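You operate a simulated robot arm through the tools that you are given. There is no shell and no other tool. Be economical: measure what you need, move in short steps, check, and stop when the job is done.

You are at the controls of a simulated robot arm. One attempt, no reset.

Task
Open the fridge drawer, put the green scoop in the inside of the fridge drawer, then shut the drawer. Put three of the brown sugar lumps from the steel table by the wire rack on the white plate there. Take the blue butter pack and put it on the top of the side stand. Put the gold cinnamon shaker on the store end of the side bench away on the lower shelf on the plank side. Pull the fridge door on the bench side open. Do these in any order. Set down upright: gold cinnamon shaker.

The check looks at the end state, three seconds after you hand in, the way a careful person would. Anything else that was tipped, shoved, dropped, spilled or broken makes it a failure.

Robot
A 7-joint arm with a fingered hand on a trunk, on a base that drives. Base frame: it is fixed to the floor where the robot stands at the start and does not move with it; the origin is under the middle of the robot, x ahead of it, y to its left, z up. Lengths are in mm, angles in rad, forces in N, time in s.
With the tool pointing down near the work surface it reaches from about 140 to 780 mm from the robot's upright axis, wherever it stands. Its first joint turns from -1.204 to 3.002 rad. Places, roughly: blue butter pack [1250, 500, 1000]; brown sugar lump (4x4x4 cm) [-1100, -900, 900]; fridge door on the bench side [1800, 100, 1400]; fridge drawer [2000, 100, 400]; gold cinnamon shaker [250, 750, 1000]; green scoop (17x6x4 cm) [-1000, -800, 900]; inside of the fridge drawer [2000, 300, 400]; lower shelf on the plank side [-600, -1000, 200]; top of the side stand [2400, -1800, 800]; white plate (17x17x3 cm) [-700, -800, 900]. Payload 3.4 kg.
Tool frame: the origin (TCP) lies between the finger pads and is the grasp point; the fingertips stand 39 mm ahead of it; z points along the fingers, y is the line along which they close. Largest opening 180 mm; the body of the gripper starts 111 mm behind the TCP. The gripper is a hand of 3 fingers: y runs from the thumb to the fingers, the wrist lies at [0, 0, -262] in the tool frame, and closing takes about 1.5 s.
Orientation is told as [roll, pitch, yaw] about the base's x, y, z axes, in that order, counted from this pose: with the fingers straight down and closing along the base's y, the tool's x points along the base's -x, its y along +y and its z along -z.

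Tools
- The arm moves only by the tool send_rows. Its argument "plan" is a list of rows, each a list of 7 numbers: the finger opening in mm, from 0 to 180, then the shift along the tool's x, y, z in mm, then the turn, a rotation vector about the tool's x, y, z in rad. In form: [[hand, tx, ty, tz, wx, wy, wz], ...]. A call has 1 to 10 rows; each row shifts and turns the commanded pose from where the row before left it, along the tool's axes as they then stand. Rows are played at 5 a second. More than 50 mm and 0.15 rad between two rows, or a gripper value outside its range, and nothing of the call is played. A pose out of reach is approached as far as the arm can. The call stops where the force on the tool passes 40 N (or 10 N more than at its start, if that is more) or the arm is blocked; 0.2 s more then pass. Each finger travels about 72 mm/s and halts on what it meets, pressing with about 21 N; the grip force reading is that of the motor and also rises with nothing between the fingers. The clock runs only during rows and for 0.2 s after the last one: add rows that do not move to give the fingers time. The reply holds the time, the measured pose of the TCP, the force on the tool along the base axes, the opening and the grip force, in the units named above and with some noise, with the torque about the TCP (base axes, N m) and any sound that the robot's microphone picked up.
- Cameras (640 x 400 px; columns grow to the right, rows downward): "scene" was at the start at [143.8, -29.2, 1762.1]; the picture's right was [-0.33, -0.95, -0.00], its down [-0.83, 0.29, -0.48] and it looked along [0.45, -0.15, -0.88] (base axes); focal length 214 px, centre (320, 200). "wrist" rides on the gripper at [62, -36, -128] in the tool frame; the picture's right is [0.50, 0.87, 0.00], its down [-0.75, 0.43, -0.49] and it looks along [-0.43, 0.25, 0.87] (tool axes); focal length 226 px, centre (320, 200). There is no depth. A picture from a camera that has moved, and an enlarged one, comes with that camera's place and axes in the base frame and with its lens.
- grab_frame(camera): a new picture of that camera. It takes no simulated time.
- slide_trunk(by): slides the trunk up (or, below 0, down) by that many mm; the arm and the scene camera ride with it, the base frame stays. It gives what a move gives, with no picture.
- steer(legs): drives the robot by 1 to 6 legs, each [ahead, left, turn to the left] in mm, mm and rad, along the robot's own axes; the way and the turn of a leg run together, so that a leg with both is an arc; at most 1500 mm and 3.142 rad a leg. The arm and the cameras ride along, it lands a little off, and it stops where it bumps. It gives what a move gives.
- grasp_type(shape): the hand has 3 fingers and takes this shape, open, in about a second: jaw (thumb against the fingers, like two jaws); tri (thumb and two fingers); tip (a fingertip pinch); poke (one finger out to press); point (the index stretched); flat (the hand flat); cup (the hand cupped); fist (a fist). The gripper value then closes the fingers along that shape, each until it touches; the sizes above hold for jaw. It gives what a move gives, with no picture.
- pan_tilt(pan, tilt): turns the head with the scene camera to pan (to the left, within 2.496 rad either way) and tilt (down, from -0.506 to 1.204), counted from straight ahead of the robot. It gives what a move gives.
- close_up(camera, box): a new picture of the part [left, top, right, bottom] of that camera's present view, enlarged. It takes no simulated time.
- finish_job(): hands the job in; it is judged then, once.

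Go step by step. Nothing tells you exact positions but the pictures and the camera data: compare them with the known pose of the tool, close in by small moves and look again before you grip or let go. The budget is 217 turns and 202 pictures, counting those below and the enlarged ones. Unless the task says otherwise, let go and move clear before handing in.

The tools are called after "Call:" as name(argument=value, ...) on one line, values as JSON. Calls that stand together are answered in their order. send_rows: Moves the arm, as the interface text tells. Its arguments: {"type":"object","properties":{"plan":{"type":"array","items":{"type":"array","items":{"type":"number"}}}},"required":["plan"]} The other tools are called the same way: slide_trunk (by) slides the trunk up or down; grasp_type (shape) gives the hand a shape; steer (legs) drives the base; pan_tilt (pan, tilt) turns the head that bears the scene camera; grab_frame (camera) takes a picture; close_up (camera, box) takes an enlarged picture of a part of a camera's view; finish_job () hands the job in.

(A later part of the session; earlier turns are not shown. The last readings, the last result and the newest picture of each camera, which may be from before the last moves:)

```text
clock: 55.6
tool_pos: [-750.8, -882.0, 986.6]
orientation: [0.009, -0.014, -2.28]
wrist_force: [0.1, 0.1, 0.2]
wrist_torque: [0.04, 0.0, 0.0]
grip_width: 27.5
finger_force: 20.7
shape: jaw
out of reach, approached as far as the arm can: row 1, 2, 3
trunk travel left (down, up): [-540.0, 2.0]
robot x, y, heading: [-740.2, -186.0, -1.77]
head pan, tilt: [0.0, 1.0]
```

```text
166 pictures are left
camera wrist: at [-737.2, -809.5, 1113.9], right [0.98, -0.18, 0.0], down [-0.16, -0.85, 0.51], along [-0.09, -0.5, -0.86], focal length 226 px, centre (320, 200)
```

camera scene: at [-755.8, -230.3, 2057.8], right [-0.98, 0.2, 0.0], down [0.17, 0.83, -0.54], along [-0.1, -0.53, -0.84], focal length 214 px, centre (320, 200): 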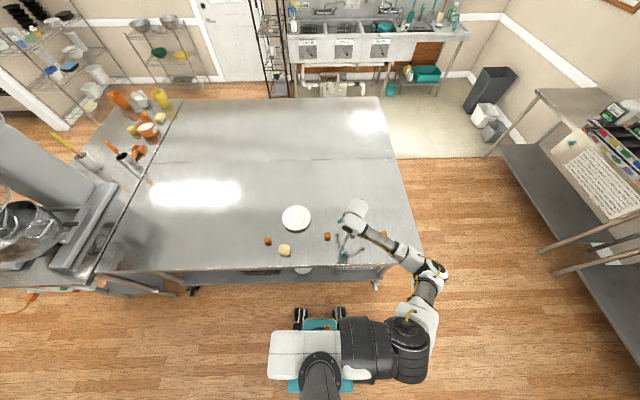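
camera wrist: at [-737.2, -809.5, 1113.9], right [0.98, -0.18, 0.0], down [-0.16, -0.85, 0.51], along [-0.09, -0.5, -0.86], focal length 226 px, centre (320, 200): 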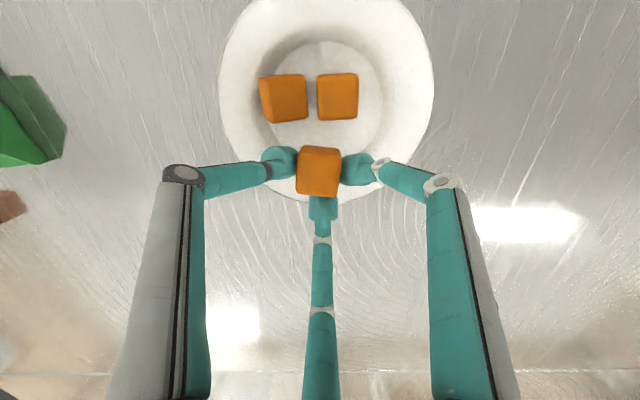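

I hit the reach limit, so I'll drive 40 mm closer and then correct.

Call:
steer(legs=[[40, 0, 0]])

Call:
grab_frame(camera="wrist")

```text
clock: 56.5
tool_pos: [-759.2, -920.8, 987.6]
orientation: [0.009, -0.015, -2.281]
wrist_force: [-0.3, -0.6, -0.4]
wrist_torque: [-0.01, -0.03, 0.01]
grip_width: 27.4
finger_force: 21.2
shape: jaw
trunk travel left (down, up): [-540.0, 2.0]
robot x, y, heading: [-748.0, -225.0, -1.766]
head pan, tilt: [0.0, 1.0]
```

```text
165 pictures are left
camera wrist: at [-745.3, -846.5, 1115.0], right [0.98, -0.18, 0.0], down [-0.16, -0.85, 0.51], along [-0.09, -0.5, -0.86], focal length 226 px, centre (320, 200)
```

wrist: 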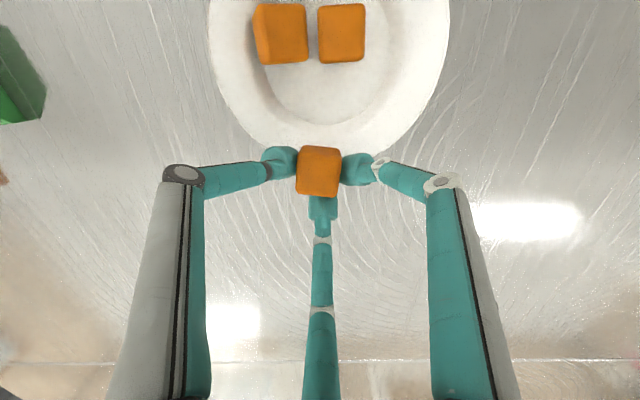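

Now bring B back over the plate at the clear spot and lower to just above the surface.

Call:
send_rows(plan=[[10, 14, -9, 0, 0, 0, 0], [10, 14, -9, 0, 0, 0, 0], [10, 0, 0, 14, 0, 0, 0], [10, 0, 0, 10, 0, 0, 0], [10, 0, 0, 0, 0, 0, 0]])

Call:
grab_frame(camera="wrist")

```text
clock: 57.7
tool_pos: [-753.7, -887.2, 963.8]
orientation: [0.007, -0.015, -2.279]
wrist_force: [-0.2, -0.2, -0.2]
wrist_torque: [0.0, 0.03, -0.01]
grip_width: 27.3
finger_force: 21.0
shape: jaw
trunk travel left (down, up): [-540.0, 2.0]
robot x, y, heading: [-743.4, -229.9, -1.772]
head pan, tilt: [0.0, 1.0]
```

```text
164 pictures are left
camera wrist: at [-739.9, -814.3, 1090.3], right [0.98, -0.18, 0.0], down [-0.16, -0.85, 0.51], along [-0.09, -0.5, -0.86], focal length 226 px, centre (320, 200)
```

wrist: 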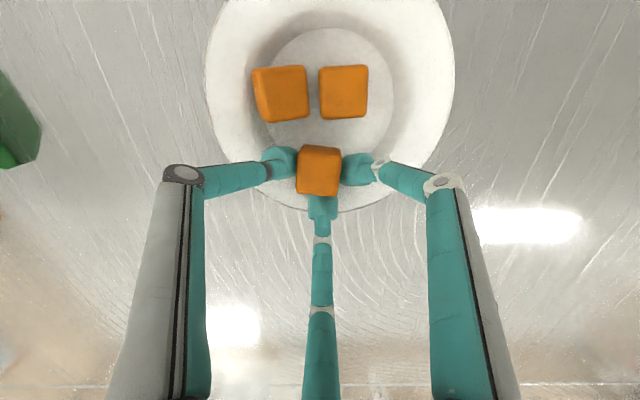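

The lumps are nearer 31 mm and the table about z 891, so there's spare gap. I'll move B 14 mm inward, lower 10 mm, release and rise.

Call:
send_rows(plan=[[10, 6.5, -3.5, 0, 0, 0, 0], [10, 6, -3.5, 0, 0, 0, 0], [10, 0, 0, 5, 0, 0, 0], [10, 0, 0, 4, 0, 0, 0], [10, 0, 0, 0, 0, 0, 0]])

Call:
send_rows(plan=[[50, 0, 0, 0, 0, 0, 0], [50, 0, 0, 0, 0, 0, 0], [50, 0, 0, 0, 0, 0, 0], [50, 0, 0, -20, 0, 0, 0], [50, 0, 0, -45, 0, 0, 0], [50, 0, 0, 0, 0, 0, 0]])

Call:
grab_frame(camera="wrist")

```text
clock: 58.9
tool_pos: [-751.2, -872.0, 954.7]
orientation: [0.011, -0.015, -2.279]
wrist_force: [0.7, -0.4, -0.5]
wrist_torque: [-0.03, 0.03, 0.02]
grip_width: 27.3
finger_force: 20.9
shape: jaw
trunk travel left (down, up): [-540.0, 2.0]
robot x, y, heading: [-742.7, -225.6, -1.769]
head pan, tilt: [0.0, 1.0]
```

```text
clock: 60.3
tool_pos: [-752.4, -871.9, 1019.9]
orientation: [0.011, -0.013, -2.279]
wrist_force: [0.4, 0.2, -0.5]
wrist_torque: [0.05, -0.02, 0.01]
grip_width: 49.7
finger_force: 0.1
shape: jaw
trunk travel left (down, up): [-540.0, 2.0]
robot x, y, heading: [-744.1, -229.0, -1.767]
head pan, tilt: [0.0, 1.0]
```

```text
163 pictures are left
camera wrist: at [-738.0, -798.4, 1146.2], right [0.98, -0.18, 0.0], down [-0.16, -0.85, 0.51], along [-0.09, -0.5, -0.86], focal length 226 px, centre (320, 200)
```

wrist: 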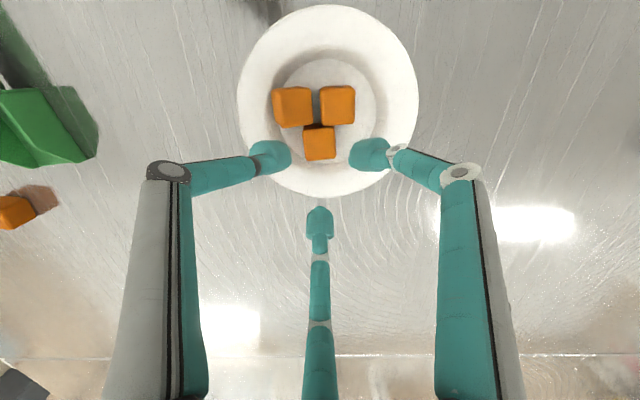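

Three lumps are on the plate. Next the shaker: retract the arm, back off, and drive to the bench's left end.

Call:
send_rows(plan=[[50, 41, -24, -10, 0, 0, 0], [50, 41, -24, -10, 0, 0, 0], [50, 41, -24, -10, 0, 0, 0], [50, 41, -24, -10, 0, 0, 0], [50, 41, -24, 0, 0, 0, 0], [50, 41, -24, 0, 0, 0, 0]])

Call:
steer(legs=[[-300, 0, 0], [-180, 700, 0], [0, 0, -3.103]])

Call:
pan_tilt(pan=0.0, tilt=0.9)

Call:
grab_frame(camera="scene")

```text
clock: 61.7
tool_pos: [-701.7, -588.0, 1053.9]
orientation: [0.011, -0.015, -2.28]
wrist_force: [-0.2, 0.1, 0.1]
wrist_torque: [-0.04, -0.02, 0.02]
grip_width: 49.8
finger_force: 0.1
shape: jaw
trunk travel left (down, up): [-540.0, 2.0]
robot x, y, heading: [-744.6, -227.3, -1.767]
head pan, tilt: [0.0, 1.0]
```

```text
clock: 74.6
tool_pos: [-12.5, 467.4, 1053.8]
orientation: [0.008, -0.018, 0.868]
wrist_force: [-0.5, -0.1, 0.1]
wrist_torque: [0.0, -0.01, -0.03]
grip_width: 49.8
finger_force: 0.0
shape: jaw
trunk travel left (down, up): [-540.0, 2.0]
robot x, y, heading: [34.2, 102.5, 1.379]
head pan, tilt: [0.0, 1.0]
```

```text
clock: 75.3
tool_pos: [-12.5, 465.0, 1054.8]
orientation: [0.009, -0.017, 0.869]
wrist_force: [-0.8, 0.1, -0.2]
wrist_torque: [0.0, 0.02, 0.02]
grip_width: 49.6
finger_force: 0.1
shape: jaw
trunk travel left (down, up): [-540.0, 2.0]
robot x, y, heading: [36.8, 105.5, 1.38]
head pan, tilt: [0.0, 0.901]
```

```text
162 pictures are left
camera scene: at [45.9, 149.9, 2065.0], right [0.98, -0.19, 0.0], down [-0.15, -0.77, -0.62], along [0.12, 0.61, -0.79], focal length 214 px, centre (320, 200)
```

scene: 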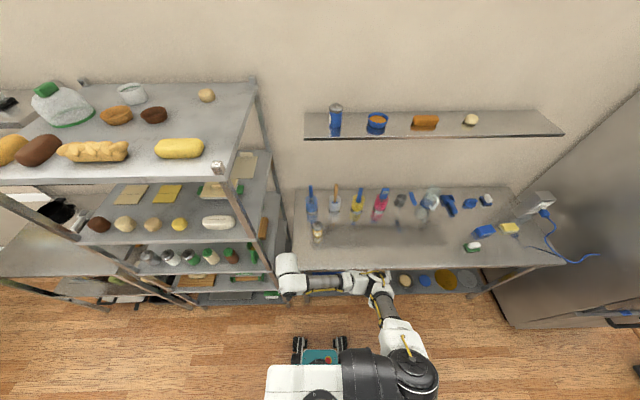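

The shaker is near (150,~740), and the bench seems somewhat higher than the steel table. A zoom and a wrist view will pin it down.

Call:
close_up(camera="scene", box=[260, 170, 420, 270])

Call:
grab_frame(camera="wrist")

```text
4.00 times, centred on (340, 220) of scene
camera zoom: at [45.9, 149.9, 2065.0], right [0.98, -0.19, 0.0], down [-0.15, -0.77, -0.62], along [0.12, 0.61, -0.79], focal length 858 px, centre (240, 120)
```

zoom: 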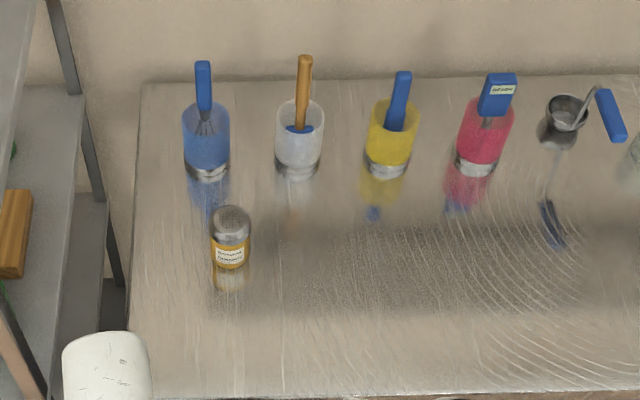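

```text
160 pictures are left
camera wrist: at [-25.2, 391.1, 1181.0], right [-0.98, 0.18, 0.0], down [0.15, 0.85, 0.51], along [0.09, 0.5, -0.86], focal length 226 px, centre (320, 200)
```

wrist: 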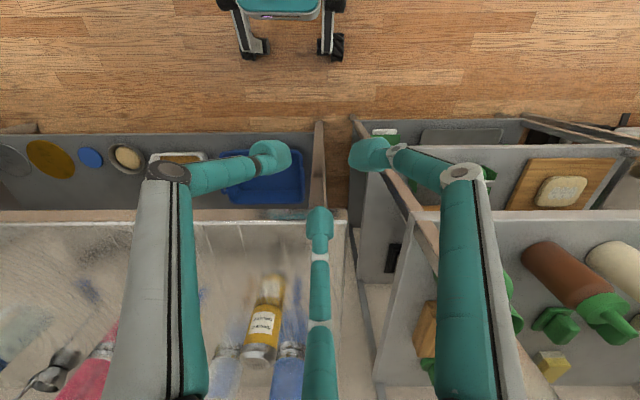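

The shaker base is at about (154,788,888) and it is ~135 mm tall, 53 mm wide. I'll drive closer, raise the hand, and open it.

Call:
steer(legs=[[140, 0, 0]])

Call:
send_rows(plan=[[120, 0, 0, -40, 0, 0, 0], [120, 0, 0, -40, 0, 0, 0], [120, 0, 0, 0, 0, 0, 0], [120, 0, 0, 0, 0, 0, 0]])

Call:
grab_frame(camera="wrist")

Call:
grab_frame(camera="scene")

```text
clock: 76.6
tool_pos: [15.0, 603.0, 1054.6]
orientation: [0.01, -0.017, 0.869]
wrist_force: [0.3, 0.0, -0.2]
wrist_torque: [-0.01, 0.01, 0.0]
grip_width: 49.8
finger_force: 0.0
shape: jaw
trunk travel left (down, up): [-540.0, 2.0]
robot x, y, heading: [62.6, 240.9, 1.378]
head pan, tilt: [0.0, 0.901]
```

```text
clock: 77.6
tool_pos: [14.2, 599.6, 1134.5]
orientation: [0.01, -0.018, 0.867]
wrist_force: [0.7, -0.2, -0.3]
wrist_torque: [-0.03, 0.01, 0.0]
grip_width: 119.5
finger_force: 0.1
shape: jaw
trunk travel left (down, up): [-540.0, 2.0]
robot x, y, heading: [64.0, 239.7, 1.38]
head pan, tilt: [0.0, 0.901]
```

```text
159 pictures are left
camera wrist: at [0.4, 525.8, 1261.3], right [-0.98, 0.18, 0.0], down [0.15, 0.85, 0.51], along [0.09, 0.5, -0.86], focal length 226 px, centre (320, 200)
```

wrist: 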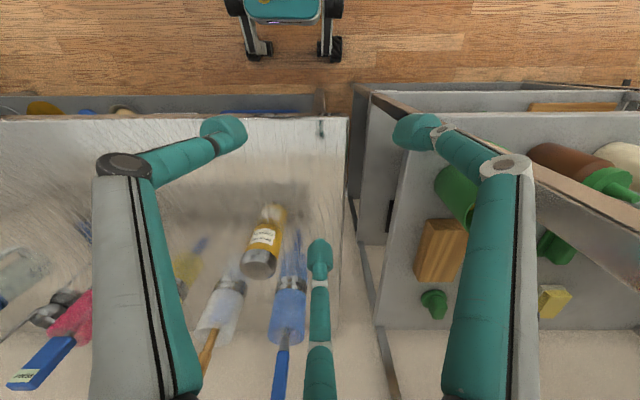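

```text
158 pictures are left
camera scene: at [72.0, 288.5, 2065.0], right [0.98, -0.19, 0.0], down [-0.15, -0.77, -0.62], along [0.12, 0.61, -0.79], focal length 214 px, centre (320, 200)
```

scene: 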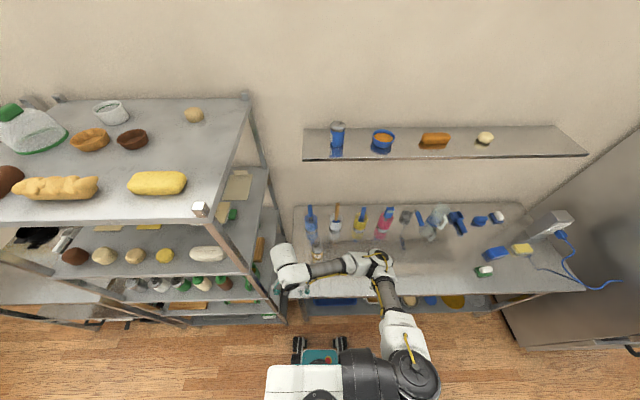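

Now move above the shaker.

Call:
send_rows(plan=[[120, -46.5, 3, 0, 0, 0, 0], [120, -46.5, 3, 0, 0, 0, 0], [120, -46.5, 3, 0, 0, 0, 0], [120, -46.5, 3, 0, 0, 0, 0], [120, -46.5, 3, 0, 0, 0, 0], [120, 0, 0, 0, 0, 0, 0]])

Call:
grab_frame(camera="wrist")

Call:
close_up(camera="scene", box=[240, 170, 400, 270])

```text
clock: 79.0
tool_pos: [152.2, 786.7, 1141.1]
orientation: [0.011, -0.019, 0.869]
wrist_force: [0.3, -0.7, -0.1]
wrist_torque: [0.03, -0.05, -0.02]
grip_width: 119.6
finger_force: 0.1
shape: jaw
trunk travel left (down, up): [-540.0, 2.0]
robot x, y, heading: [60.7, 243.3, 1.374]
head pan, tilt: [0.0, 0.901]
```

```text
157 pictures are left
camera wrist: at [139.1, 714.2, 1267.3], right [-0.98, 0.18, 0.0], down [0.15, 0.85, 0.51], along [0.09, 0.5, -0.86], focal length 226 px, centre (320, 200)
```

wrist: 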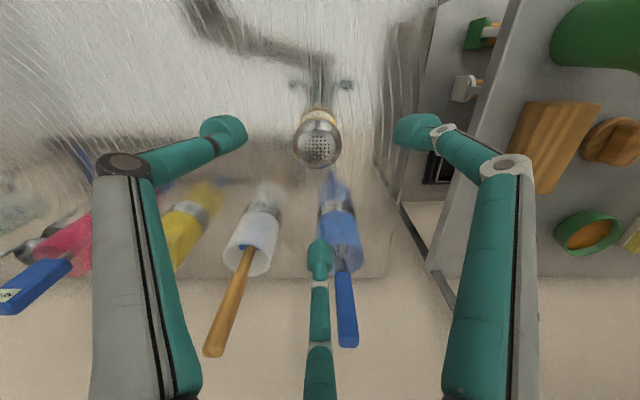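

```text
4.00 times, centred on (320, 220) of scene
camera zoom: at [73.7, 288.6, 2065.0], right [0.98, -0.19, 0.0], down [-0.15, -0.77, -0.62], along [0.12, 0.61, -0.79], focal length 858 px, centre (320, 120)
```

zoom: 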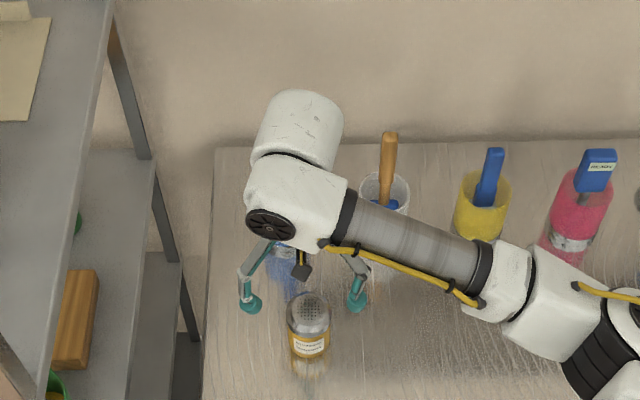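

The cap is centred beneath the TCP, top at z≈1032. Descend 155 mm and grip.

Call:
send_rows(plan=[[120, 0, 0, 40, 0, 0, 0], [120, 0, 0, 40, 0, 0, 0], [120, 0, 0, 40, 0, 0, 0], [120, 0, 0, 35, 0, 0, 0], [120, 0, 0, 0, 0, 0, 0]])

Call:
grab_frame(camera="wrist")

```text
clock: 80.2
tool_pos: [153.6, 792.2, 981.7]
orientation: [0.012, -0.02, 0.87]
wrist_force: [-0.8, 0.5, 0.2]
wrist_torque: [-0.01, 0.0, -0.01]
grip_width: 119.6
finger_force: 0.2
shape: jaw
trunk travel left (down, up): [-540.0, 2.0]
robot x, y, heading: [57.4, 240.1, 1.374]
head pan, tilt: [0.0, 0.901]
```

```text
155 pictures are left
camera wrist: at [140.5, 717.4, 1109.7], right [-0.98, 0.18, 0.0], down [0.15, 0.85, 0.51], along [0.09, 0.5, -0.86], focal length 226 px, centre (320, 200)
```

wrist: 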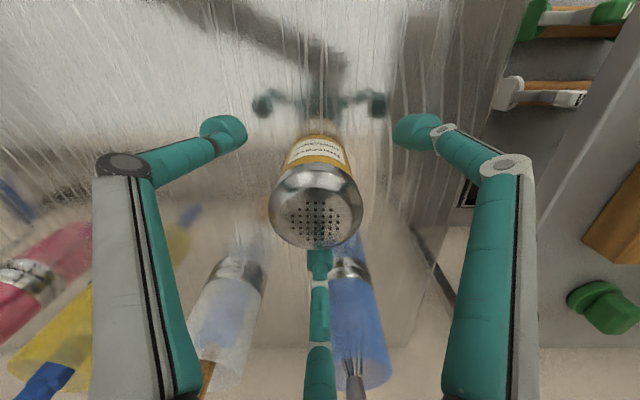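

Well centred. Close the fingers and lift a little.

Call:
send_rows(plan=[[20, 0, 0, 0, 0, 0, 0], [20, 0, 0, 0, 0, 0, 0], [20, 0, 0, 0, 0, 0, 0], [20, 0, 0, 0, 0, 0, 0], [20, 0, 0, 0, 0, 0, 0], [20, 0, 0, 0, 0, 0, 0], [20, 0, 0, 0, 0, 0, 0], [20, 0, 0, -30, 0, 0, 0], [20, 0, 0, -45, 0, 0, 0], [20, 0, 0, -45, 0, 0, 0]])

Call:
grab_frame(camera="wrist")

Call:
close_up(camera="scene", box=[240, 150, 400, 270])

```text
clock: 82.4
tool_pos: [154.3, 788.8, 1103.8]
orientation: [0.008, -0.018, 0.867]
wrist_force: [0.5, -0.7, -1.2]
wrist_torque: [0.01, -0.01, -0.04]
grip_width: 53.7
finger_force: 21.0
shape: jaw
trunk travel left (down, up): [-540.0, 2.0]
robot x, y, heading: [59.6, 243.5, 1.377]
head pan, tilt: [0.0, 0.901]
```

```text
154 pictures are left
camera wrist: at [141.0, 714.6, 1230.5], right [-0.98, 0.18, 0.0], down [0.15, 0.85, 0.51], along [0.09, 0.5, -0.86], focal length 226 px, centre (320, 200)
```

wrist: 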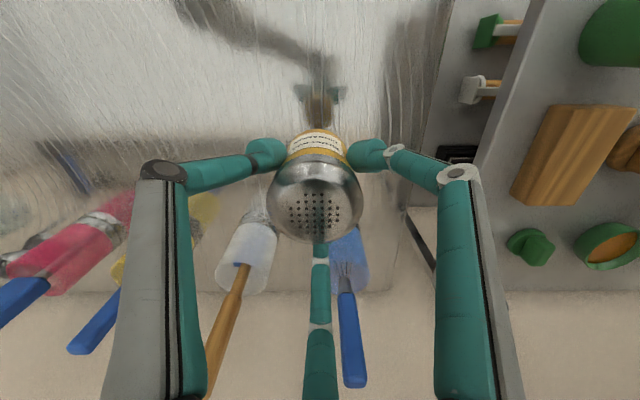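

```text
3.33 times, centred on (320, 210) of scene
camera zoom: at [73.0, 289.1, 2065.0], right [0.98, -0.19, 0.0], down [-0.15, -0.77, -0.62], along [0.12, 0.61, -0.79], focal length 715 px, centre (320, 167)
```

zoom: 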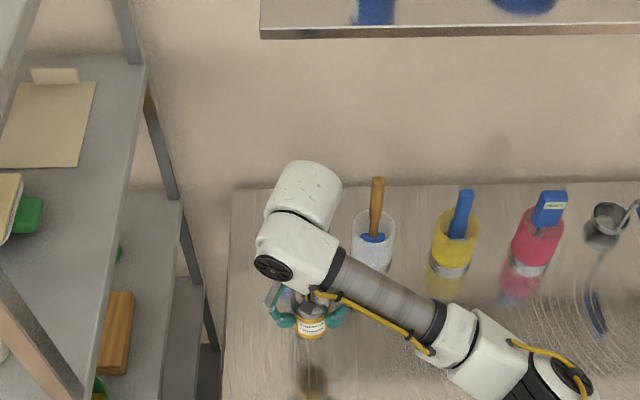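

The shaker is held, with its base ≈94 mm below the TCP. I'll back off, retract, and turn to face the steel table for its lower shelf.

Call:
send_rows(plan=[[20, 39, -22, 0, 0, 0, 0], [20, 39, -22, 0, 0, 0, 0], [20, 39, -22, 0, 0, 0, 0], [20, 39, -22, 0, 0, 0, 0], [20, 0, 0, 0, 0, 0, 0]])

Call:
steer(legs=[[-200, 0, 0], [0, 0, 3.136]])

Call:
slide_trunk(by=-540)

Call:
grab_frame(camera="scene")

Call:
grab_frame(camera="wrist")

```text
clock: 83.6
tool_pos: [119.5, 612.8, 1097.8]
orientation: [0.007, -0.017, 0.867]
wrist_force: [0.2, 1.0, -1.7]
wrist_torque: [-0.03, 0.05, 0.0]
grip_width: 53.6
finger_force: 20.9
shape: jaw
trunk travel left (down, up): [-540.0, 2.0]
robot x, y, heading: [61.0, 242.5, 1.375]
head pan, tilt: [0.0, 0.901]
```

```text
clock: 92.5
tool_pos: [-45.6, -324.6, 1099.7]
orientation: [0.011, -0.018, -2.302]
wrist_force: [-0.2, 1.1, -1.0]
wrist_torque: [-0.01, 0.02, 0.02]
grip_width: 53.2
finger_force: 21.1
shape: jaw
trunk travel left (down, up): [-540.0, 2.0]
robot x, y, heading: [23.6, 42.0, -1.789]
head pan, tilt: [0.0, 0.901]
```

```text
refused: -540 is not a number from -400 to 400
```

```text
152 pictures are left
camera scene: at [3.2, -4.4, 2065.0], right [-0.98, 0.22, 0.0], down [0.17, 0.77, -0.62], along [-0.13, -0.6, -0.79], focal length 214 px, centre (320, 200)
```

scene: 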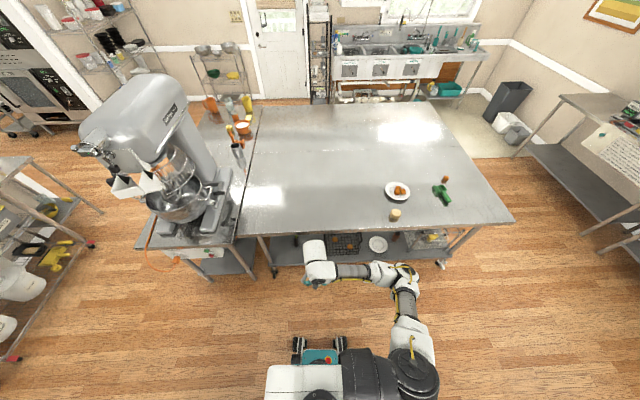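

```text
151 pictures are left
camera wrist: at [-29.4, -251.8, 1226.0], right [0.98, -0.21, 0.0], down [-0.18, -0.84, 0.51], along [-0.11, -0.5, -0.86], focal length 226 px, centre (320, 200)
```

wrist: 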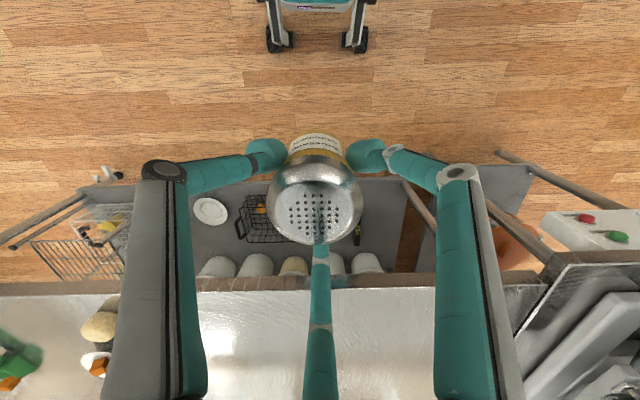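

The shelf ahead has free room between the basket and the black-green item. I'll lower the trunk and look at it from a lower height.

Call:
slide_trunk(by=-400)

Call:
slide_trunk(by=-140)

Call:
pan_tilt(pan=0.0, tilt=0.7)

Call:
grab_frame(camera="scene")

Call:
close_up(camera="scene", box=[180, 180, 420, 330])

```text
clock: 96.3
tool_pos: [-41.1, -321.1, 688.6]
orientation: [-0.009, 0.016, -2.302]
wrist_force: [-0.3, 0.2, -1.1]
wrist_torque: [0.03, 0.0, -0.03]
grip_width: 52.8
finger_force: 21.4
shape: jaw
trunk travel left (down, up): [-140.0, 402.0]
robot x, y, heading: [24.9, 45.7, -1.794]
head pan, tilt: [0.0, 0.901]
```

```text
clock: 98.0
tool_pos: [-35.3, -291.0, 484.8]
orientation: [-0.152, 0.265, -2.321]
wrist_force: [0.7, 0.6, -0.9]
wrist_torque: [-0.05, 0.02, 0.02]
grip_width: 52.9
finger_force: 20.6
shape: jaw
trunk travel left (down, up): [0.0, 542.0]
robot x, y, heading: [19.2, 41.4, -1.791]
head pan, tilt: [0.0, 0.901]
```

```text
clock: 98.7
tool_pos: [-35.2, -291.0, 483.0]
orientation: [-0.153, 0.265, -2.322]
wrist_force: [-0.3, 0.6, -1.9]
wrist_torque: [-0.02, 0.01, 0.02]
grip_width: 53.1
finger_force: 20.3
shape: jaw
trunk travel left (down, up): [0.0, 542.0]
robot x, y, heading: [22.8, 41.6, -1.79]
head pan, tilt: [0.0, 0.7]
```

```text
150 pictures are left
camera scene: at [-107.3, -502.2, 1456.8], right [-0.98, 0.22, 0.0], down [0.15, 0.63, -0.76], along [-0.17, -0.74, -0.65], focal length 214 px, centre (320, 200)
```

scene: 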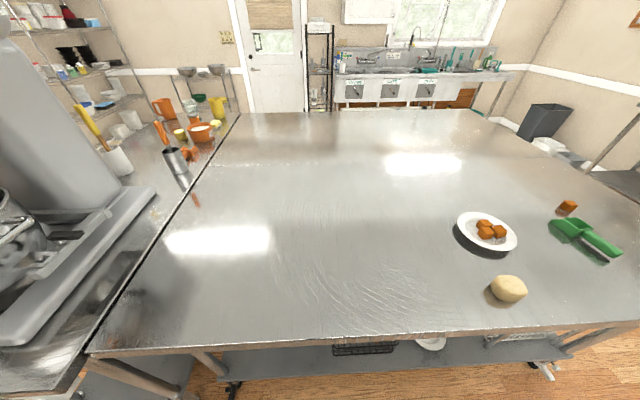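

```text
2.67 times, centred on (300, 255) of scene
camera zoom: at [-107.3, -502.2, 1456.8], right [-0.98, 0.22, 0.0], down [0.15, 0.63, -0.76], along [-0.17, -0.74, -0.65], focal length 572 px, centre (373, 53)
```

zoom: 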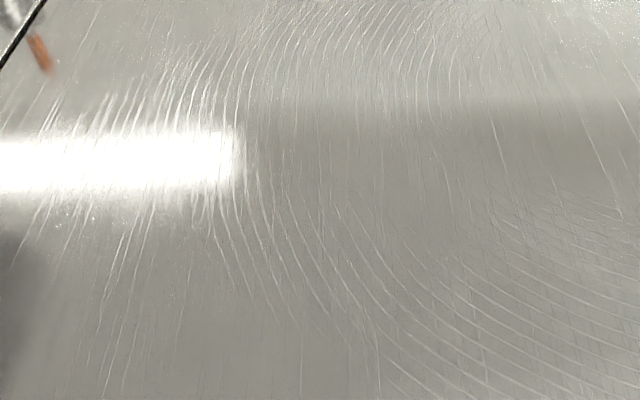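

Near the bottom of its travel the trunk leans forward over the table. I'll raise it again by 140 and use the arm to go low instead.

Call:
slide_trunk(by=140)

Call:
grab_frame(camera="scene")

Call:
grab_frame(camera="wrist")

```text
clock: 100.4
tool_pos: [-34.5, -290.6, 623.2]
orientation: [-0.156, 0.266, -2.322]
wrist_force: [0.2, 0.3, -1.1]
wrist_torque: [0.01, 0.0, -0.01]
grip_width: 53.1
finger_force: 20.9
shape: jaw
trunk travel left (down, up): [-140.0, 402.0]
robot x, y, heading: [22.2, 45.4, -1.79]
head pan, tilt: [0.0, 0.7]
```

```text
148 pictures are left
camera scene: at [-55.3, -268.9, 1663.5], right [-0.98, 0.22, 0.0], down [0.14, 0.63, -0.76], along [-0.17, -0.74, -0.65], focal length 214 px, centre (320, 200)
```

scene: 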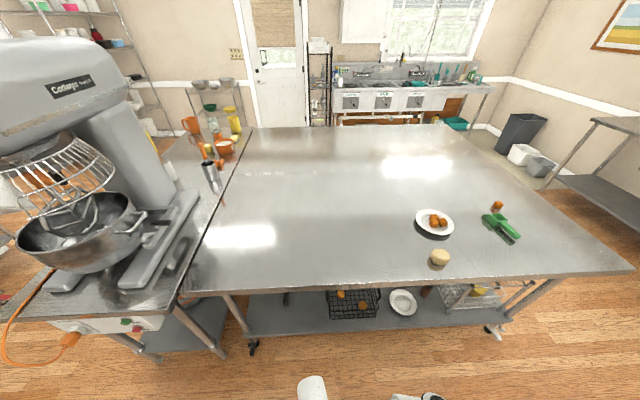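

```text
147 pictures are left
camera wrist: at [-28.8, -260.9, 766.3], right [0.98, -0.21, 0.0], down [-0.2, -0.96, 0.21], along [-0.04, -0.2, -0.98], focal length 226 px, centre (320, 200)
```

wrist: 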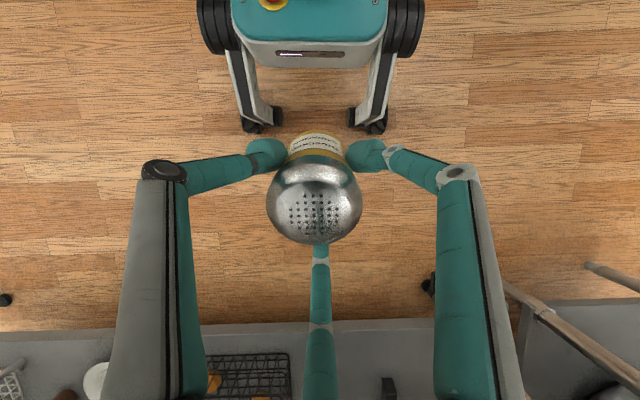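

The torso bends as it lowers, and the tool got tilted 0.3 rad. I'll straighten the tool while reaching forward, then test lowering here in free space.

Call:
send_rows(plan=[[20, -37, 22, 0, -0.052, -0.087, 0], [20, -37, 22, 0, -0.052, -0.087, 0], [20, -37, 22, 0, -0.051, -0.086, 0], [20, 0, 0, 45, 0, 0, 0], [20, 0, 0, 45, 0, 0, 0], [20, 0, 0, 45, 0, 0, 0], [20, 0, 0, 45, 0, 0, 0], [20, 0, 0, 0, 0, 0, 0]])

Call:
grab_frame(camera="wrist")

Call:
pan_tilt(pan=0.0, tilt=1.1)

Call:
grab_frame(camera="scene")

```text
clock: 102.2
tool_pos: [-57.7, -415.5, 415.4]
orientation: [0.006, 0.005, -2.301]
wrist_force: [0.9, 0.1, -2.0]
wrist_torque: [-0.04, -0.01, 0.02]
grip_width: 52.7
finger_force: 21.3
shape: jaw
trunk travel left (down, up): [-140.0, 402.0]
robot x, y, heading: [21.5, 43.0, -1.79]
head pan, tilt: [0.0, 0.7]
```

```text
146 pictures are left
camera wrist: at [-44.0, -344.0, 543.7], right [0.98, -0.21, 0.01], down [-0.18, -0.85, 0.49], along [-0.1, -0.48, -0.87], focal length 226 px, centre (320, 200)
```

wrist: 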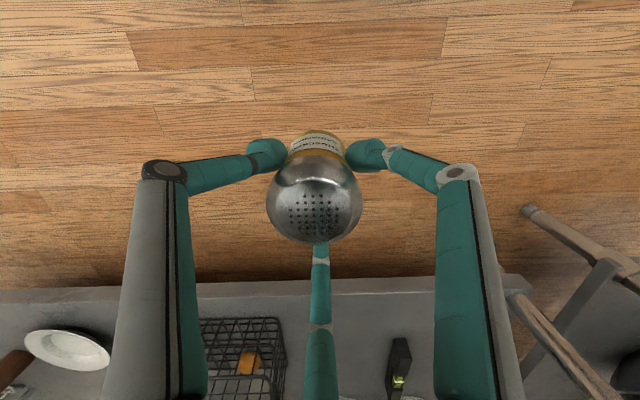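

```text
clock: 103.0
tool_pos: [-57.1, -414.4, 416.6]
orientation: [0.004, 0.004, -2.303]
wrist_force: [-0.6, -0.5, -0.9]
wrist_torque: [0.02, 0.0, 0.0]
grip_width: 53.0
finger_force: 20.7
shape: jaw
trunk travel left (down, up): [-140.0, 402.0]
robot x, y, heading: [21.4, 45.1, -1.793]
head pan, tilt: [0.0, 1.1]
```

```text
145 pictures are left
camera scene: at [-49.8, -246.6, 1634.0], right [-0.98, 0.22, 0.0], down [0.2, 0.87, -0.45], along [-0.1, -0.44, -0.89], focal length 214 px, centre (320, 200)
```

scene: 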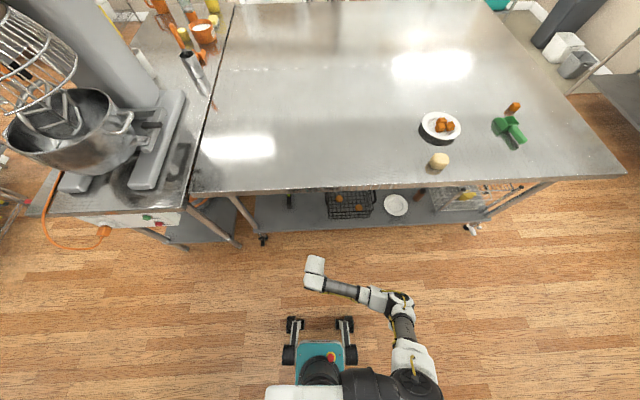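

The arm reaches low fine. Shelf is at z≈185 with its front edge near y −750; the free spot is about (−95,−838). I'll lower to z≈325 and drive in 280 mm, then look.

Call:
send_rows(plan=[[20, 0, 0, 45, 0, 0, 0], [20, 0, 0, 45, 0, 0, 0], [20, 0, 0, 0, 0, 0, 0]])

Call:
steer(legs=[[270, 40, 0]])

Call:
grab_frame(camera="wrist")

Call:
grab_frame(camera="scene")

```text
clock: 103.8
tool_pos: [-57.2, -413.0, 325.3]
orientation: [0.003, 0.005, -2.302]
wrist_force: [0.6, 0.9, -1.7]
wrist_torque: [0.02, 0.0, 0.04]
grip_width: 52.6
finger_force: 20.8
shape: jaw
trunk travel left (down, up): [-140.0, 402.0]
robot x, y, heading: [25.3, 45.8, -1.79]
head pan, tilt: [0.0, 1.1]
```

```text
clock: 105.8
tool_pos: [-77.7, -685.9, 327.4]
orientation: [0.005, 0.006, -2.302]
wrist_force: [-0.1, -0.4, -1.7]
wrist_torque: [-0.01, 0.02, 0.03]
grip_width: 53.1
finger_force: 21.6
shape: jaw
trunk travel left (down, up): [-140.0, 402.0]
robot x, y, heading: [1.0, -226.5, -1.79]
head pan, tilt: [0.0, 1.1]
```

```text
144 pictures are left
camera wrist: at [-63.9, -615.1, 454.4], right [0.98, -0.21, 0.01], down [-0.18, -0.85, 0.49], along [-0.09, -0.48, -0.87], focal length 226 px, centre (320, 200)
```

wrist: 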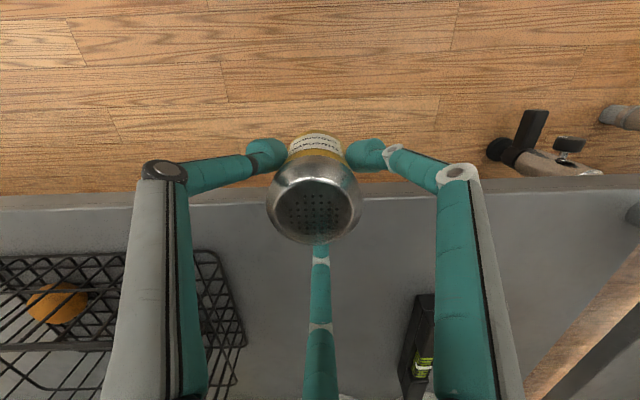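

```text
143 pictures are left
camera scene: at [-71.4, -519.1, 1633.9], right [-0.98, 0.22, 0.0], down [0.2, 0.87, -0.45], along [-0.1, -0.44, -0.89], focal length 214 px, centre (320, 200)
```

scene: 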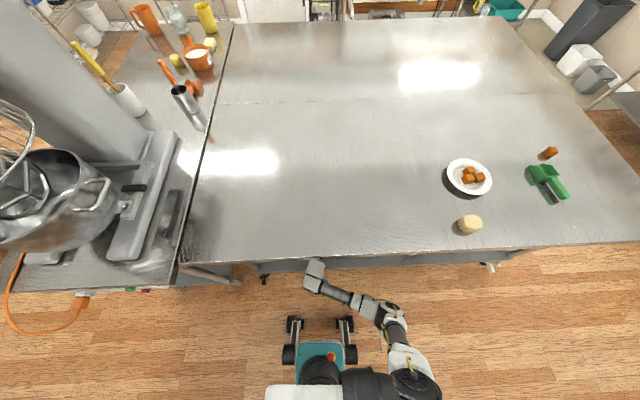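

Hand is low and clear under the table edge. Now reach in about 155 mm.

Call:
send_rows(plan=[[20, -29.4, 25.6, 0, 0, 0, 0], [20, -29.4, 25.6, 0, 0, 0, 0], [20, -29.4, 25.6, 0, 0, 0, 0], [20, -29.4, 25.6, 0, 0, 0, 0], [20, 0, 0, 0, 0, 0, 0]])

Call:
grab_frame(camera="wrist")

```text
clock: 107.0
tool_pos: [-81.2, -840.7, 327.1]
orientation: [0.005, 0.004, -2.299]
wrist_force: [-0.1, 0.5, -1.6]
wrist_torque: [-0.01, -0.01, 0.01]
grip_width: 53.0
finger_force: 21.1
shape: jaw
trunk travel left (down, up): [-140.0, 402.0]
robot x, y, heading: [3.8, -225.9, -1.791]
head pan, tilt: [0.0, 1.1]
```

```text
142 pictures are left
camera wrist: at [-66.1, -770.8, 455.4], right [0.98, -0.21, 0.01], down [-0.18, -0.85, 0.49], along [-0.1, -0.48, -0.87], focal length 226 px, centre (320, 200)
```

wrist: 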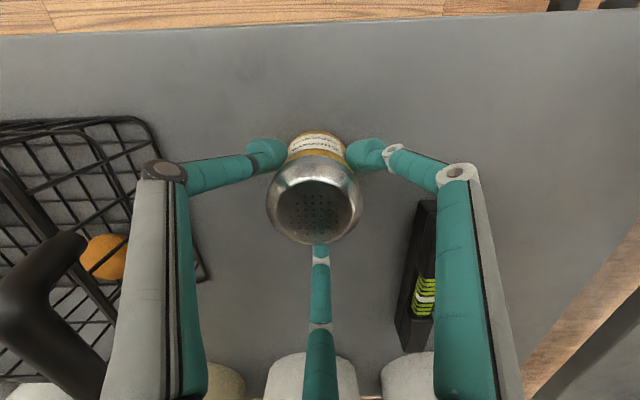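

Clear around. Lower gently, watching the force.

Call:
send_rows(plan=[[20, 0, 0, 15, 0, 0, 0], [20, 0, 0, 13, 0, 0, 0], [20, 0, 0, 0, 0, 0, 0]])

Call:
send_rows(plan=[[20, 0, 0, 4, 0, 0, 0], [20, 0, 0, 4, 0, 0, 0], [20, 0, 0, 0, 0, 0, 0]])

Call:
grab_frame(camera="wrist")

```text
clock: 107.5
tool_pos: [-76.6, -848.2, 319.3]
orientation: [0.012, -0.007, -2.299]
wrist_force: [-2.1, 10.8, 34.6]
wrist_torque: [0.46, 0.31, -0.15]
grip_width: 57.5
finger_force: 20.8
shape: jaw
trunk travel left (down, up): [-140.0, 402.0]
robot x, y, heading: [3.1, -227.5, -1.792]
head pan, tilt: [0.0, 1.1]
stopped in row 2: the force on the tool passed its limit at 46 N (the readings are from after the stop); the commanded pose is now the measured one
```

```text
clock: 107.9
tool_pos: [-75.0, -851.1, 317.9]
orientation: [0.016, -0.012, -2.297]
wrist_force: [-3.0, 10.1, 34.4]
wrist_torque: [0.47, 0.32, -0.1]
grip_width: 57.7
finger_force: 21.1
shape: jaw
trunk travel left (down, up): [-140.0, 402.0]
robot x, y, heading: [0.8, -231.2, -1.791]
head pan, tilt: [0.0, 1.1]
stopped in row 1: the force on the tool passed its limit at 50 N (the readings are from after the stop); the commanded pose is now the measured one
```

```text
141 pictures are left
camera wrist: at [-61.0, -777.1, 445.4], right [0.98, -0.2, 0.01], down [-0.18, -0.84, 0.51], along [-0.1, -0.5, -0.86], focal length 226 px, centre (320, 200)
```

wrist: 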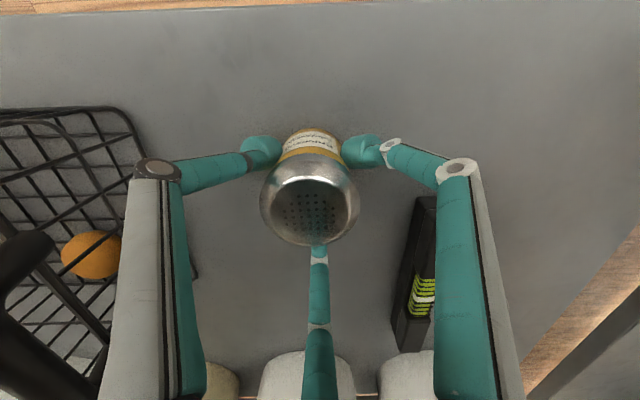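

Contact came earlier: the shelf is nearer z 225. I'll ease up slightly to relieve the force before releasing.

Call:
send_rows(plan=[[20, 0, 0, -3, 0, 0, 0], [20, 0, 0, 0, 0, 0, 0]])

Call:
grab_frame(camera="wrist")

```text
clock: 108.5
tool_pos: [-76.0, -849.8, 317.7]
orientation: [0.015, -0.01, -2.297]
wrist_force: [-1.8, 1.8, 24.8]
wrist_torque: [0.08, 0.22, 0.04]
grip_width: 57.1
finger_force: 21.2
shape: jaw
trunk travel left (down, up): [-140.0, 402.0]
robot x, y, heading: [0.6, -232.7, -1.791]
head pan, tilt: [0.0, 1.1]
```

```text
140 pictures are left
camera wrist: at [-61.4, -776.3, 446.1], right [0.98, -0.2, 0.01], down [-0.18, -0.84, 0.51], along [-0.1, -0.5, -0.86], focal length 226 px, centre (320, 200)
```

wrist: 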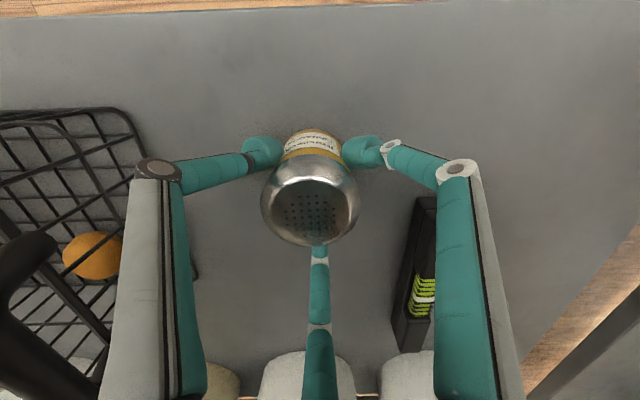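

Call:
send_rows(plan=[[20, 0, 0, -4, 0, 0, 0], [20, 0, 0, 0, 0, 0, 0]])

Call:
send_rows(plan=[[20, 0, 0, -4, 0, 0, 0], [20, 0, 0, 0, 0, 0, 0]])

Call:
grab_frame(camera="wrist")

```text
clock: 109.1
tool_pos: [-75.1, -846.8, 320.7]
orientation: [0.014, -0.006, -2.299]
wrist_force: [-2.1, -1.4, 9.8]
wrist_torque: [-0.14, 0.14, 0.01]
grip_width: 55.4
finger_force: 20.9
shape: jaw
trunk travel left (down, up): [-140.0, 402.0]
robot x, y, heading: [2.9, -228.0, -1.796]
head pan, tilt: [0.0, 1.1]
```

```text
clock: 109.7
tool_pos: [-75.6, -846.2, 323.8]
orientation: [0.011, -0.006, -2.298]
wrist_force: [-0.5, 0.6, -1.4]
wrist_torque: [0.0, -0.04, 0.02]
grip_width: 54.6
finger_force: 21.3
shape: jaw
trunk travel left (down, up): [-140.0, 402.0]
robot x, y, heading: [2.2, -227.8, -1.791]
head pan, tilt: [0.0, 1.1]
```

```text
139 pictures are left
camera wrist: at [-61.5, -775.3, 451.4], right [0.98, -0.2, 0.01], down [-0.18, -0.85, 0.5], along [-0.1, -0.49, -0.87], focal length 226 px, centre (320, 200)
```

wrist: 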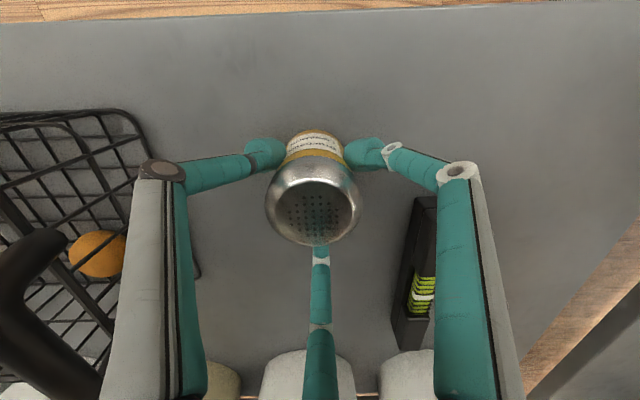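

Now it just hovers. Lower 2 mm for light contact, then open.

Call:
send_rows(plan=[[20, 0, 0, 2, 0, 0, 0], [60, 0, 0, 0, 0, 0, 0], [70, 0, 0, 0, 0, 0, 0], [80, 0, 0, 0, 0, 0, 0], [90, 0, 0, 0, 0, 0, 0], [100, 0, 0, 0, 0, 0, 0], [105, 0, 0, 0, 0, 0, 0], [105, 0, 0, 0, 0, 0, 0]])

Call:
grab_frame(camera="wrist")

```text
clock: 111.5
tool_pos: [-75.8, -848.8, 322.0]
orientation: [0.014, -0.007, -2.298]
wrist_force: [-0.1, 0.1, -0.7]
wrist_torque: [-0.02, 0.01, 0.01]
grip_width: 104.3
finger_force: 0.0
shape: jaw
trunk travel left (down, up): [-140.0, 402.0]
robot x, y, heading: [0.2, -227.9, -1.793]
head pan, tilt: [0.0, 1.1]
```

```text
138 pictures are left
camera wrist: at [-61.7, -775.9, 450.1], right [0.98, -0.2, 0.01], down [-0.18, -0.85, 0.5], along [-0.1, -0.49, -0.86], focal length 226 px, centre (320, 200)
```

wrist: 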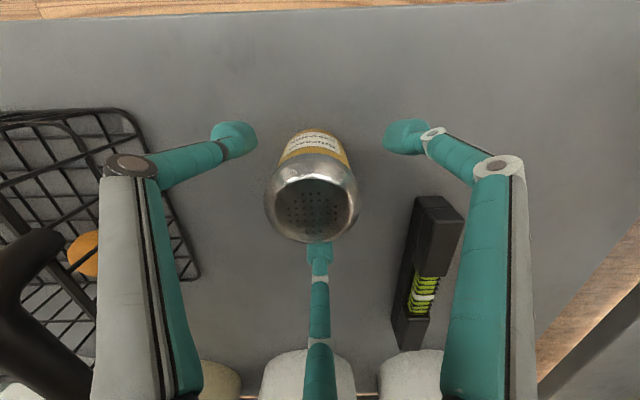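

Released and standing. Rise 125 mm and back the base out.

Call:
send_rows(plan=[[105, 0, 0, -40, 0, 0, 0], [105, 0, 0, -45, 0, 0, 0], [105, 0, 0, -40, 0, 0, 0], [105, 0, 0, 0, 0, 0, 0]])

Call:
steer(legs=[[-300, 0, 0]])

Call:
grab_frame(camera="wrist")

Call:
grab_frame(camera="scene")

```text
clock: 112.5
tool_pos: [-76.3, -846.6, 449.1]
orientation: [0.011, -0.008, -2.298]
wrist_force: [0.1, 0.0, 0.1]
wrist_torque: [0.0, 0.01, -0.02]
grip_width: 104.3
finger_force: 0.0
shape: jaw
trunk travel left (down, up): [-140.0, 402.0]
robot x, y, heading: [2.5, -230.0, -1.793]
head pan, tilt: [0.0, 1.1]
```

```text
clock: 114.5
tool_pos: [-8.4, -553.2, 448.5]
orientation: [0.013, -0.007, -2.294]
wrist_force: [0.3, -0.1, 0.4]
wrist_torque: [0.05, 0.01, 0.02]
grip_width: 104.3
finger_force: 0.1
shape: jaw
trunk travel left (down, up): [-140.0, 402.0]
robot x, y, heading: [67.8, 60.5, -1.791]
head pan, tilt: [0.0, 1.1]
```

```text
137 pictures are left
camera wrist: at [5.3, -481.2, 575.7], right [0.98, -0.2, 0.01], down [-0.18, -0.85, 0.5], along [-0.09, -0.49, -0.86], focal length 226 px, centre (320, 200)
```

wrist: 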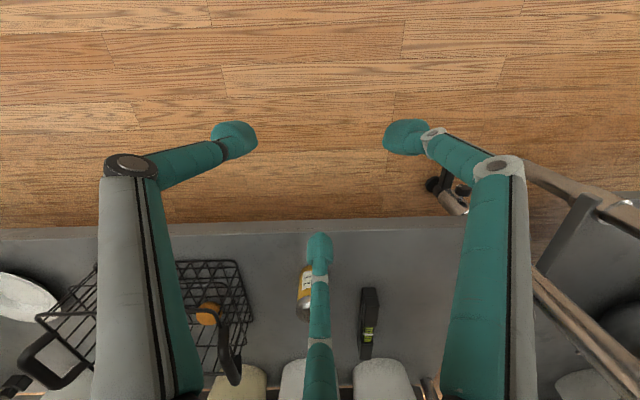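

```text
136 pictures are left
camera scene: at [-2.4, -227.2, 1634.0], right [-0.98, 0.22, 0.0], down [0.19, 0.87, -0.45], along [-0.1, -0.44, -0.89], focal length 214 px, centre (320, 200)
```

scene: 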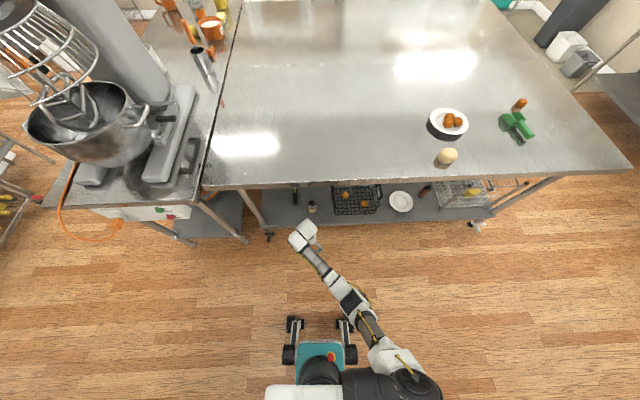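

The shaker stands on the lower shelf. Now to the fridge: retract, raise the trunk, and drive round to its front.

Call:
send_rows(plan=[[105, 38, -21, -20, 0, 0, 0], [105, 38, -21, -20, 0, 0, 0], [105, 38, -21, -20, 0, 0, 0], [105, 38, -21, -20, 0, 0, 0]])

Call:
slide_trunk(by=250)

Call:
steer(legs=[[0, 0, 1.79], [1200, -100, 0]])

Call:
pan_tilt(pan=0.6, tilt=0.5)

Call:
grab_frame(camera="scene")

```text
clock: 115.5
tool_pos: [27.9, -380.0, 527.2]
orientation: [0.013, -0.011, -2.297]
wrist_force: [-0.4, 0.2, 0.8]
wrist_torque: [-0.04, -0.01, -0.02]
grip_width: 104.6
finger_force: 0.0
shape: jaw
trunk travel left (down, up): [-140.0, 402.0]
robot x, y, heading: [66.1, 65.5, -1.791]
head pan, tilt: [0.0, 1.1]
```

```text
clock: 118.1
tool_pos: [28.3, -382.4, 778.0]
orientation: [0.015, -0.009, -2.296]
wrist_force: [0.5, -0.6, 0.1]
wrist_torque: [-0.02, 0.03, -0.04]
grip_width: 104.3
finger_force: 0.0
shape: jaw
trunk travel left (down, up): [-390.0, 152.0]
robot x, y, heading: [70.1, 67.4, -1.793]
head pan, tilt: [0.0, 1.1]
```

```text
clock: 128.5
tool_pos: [1703.3, 22.1, 778.0]
orientation: [0.014, -0.009, -0.499]
wrist_force: [-12.5, -24.3, 1.3]
wrist_torque: [1.32, -0.6, 1.88]
grip_width: 100.0
finger_force: 0.0
shape: jaw
trunk travel left (down, up): [-390.0, 152.0]
robot x, y, heading: [1257.4, -34.9, 0.008]
head pan, tilt: [0.0, 1.1]
```

```text
clock: 129.5
tool_pos: [1703.3, 20.5, 777.9]
orientation: [0.01, -0.019, -0.503]
wrist_force: [-2.8, -24.0, 7.0]
wrist_torque: [1.66, 0.19, 1.18]
grip_width: 100.1
finger_force: 0.0
shape: jaw
trunk travel left (down, up): [-390.0, 152.0]
robot x, y, heading: [1259.7, -33.7, 0.004]
head pan, tilt: [0.6, 0.499]
```

```text
135 pictures are left
camera scene: at [1317.5, -34.7, 1950.3], right [0.57, -0.82, -0.02], down [-0.39, -0.25, -0.88], along [0.72, 0.51, -0.47], focal length 214 px, centre (320, 200)
```

scene: 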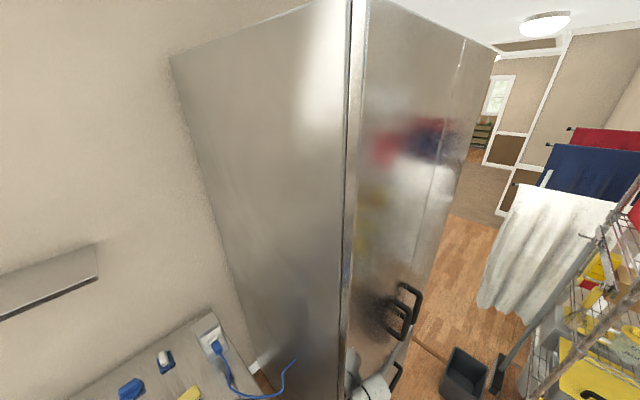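

The hand is touching the fridge (24 N). Move the robot right, away from it, and look again.

Call:
steer(legs=[[-30, -300, 0]])

Call:
grab_frame(camera="scene")

Call:
grab_frame(camera="wrist")

```text
clock: 130.2
tool_pos: [1712.5, 8.1, 775.4]
orientation: [-0.024, -0.045, -0.542]
wrist_force: [1.4, -2.3, -2.2]
wrist_torque: [0.07, 0.31, 0.08]
grip_width: 104.3
finger_force: 0.1
shape: jaw
trunk travel left (down, up): [-390.0, 152.0]
robot x, y, heading: [1269.7, -52.3, -0.019]
head pan, tilt: [0.6, 0.499]
stopped in leg 1: the robot was blocked; the commanded pose is now the measured one
```

```text
134 pictures are left
camera scene: at [1313.0, -87.4, 1948.6], right [0.55, -0.83, -0.03], down [-0.39, -0.22, -0.89], along [0.74, 0.5, -0.45], focal length 214 px, centre (320, 200)
```

scene: 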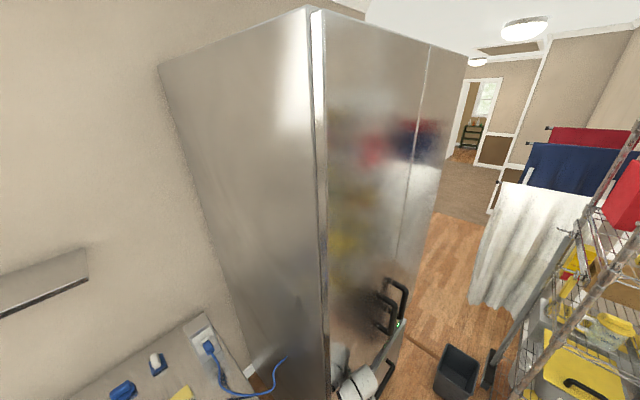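

```text
133 pictures are left
camera wrist: at [1636.6, 15.5, 900.8], right [0.02, 1.0, -0.04], down [0.86, 0.01, 0.52], along [0.52, -0.05, -0.86], focal length 226 px, centre (320, 200)
```

wrist: 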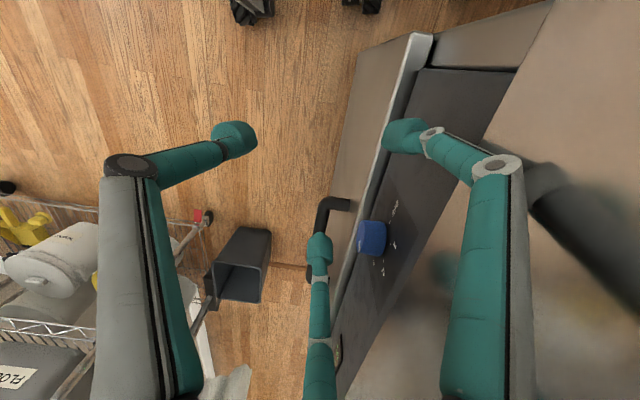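

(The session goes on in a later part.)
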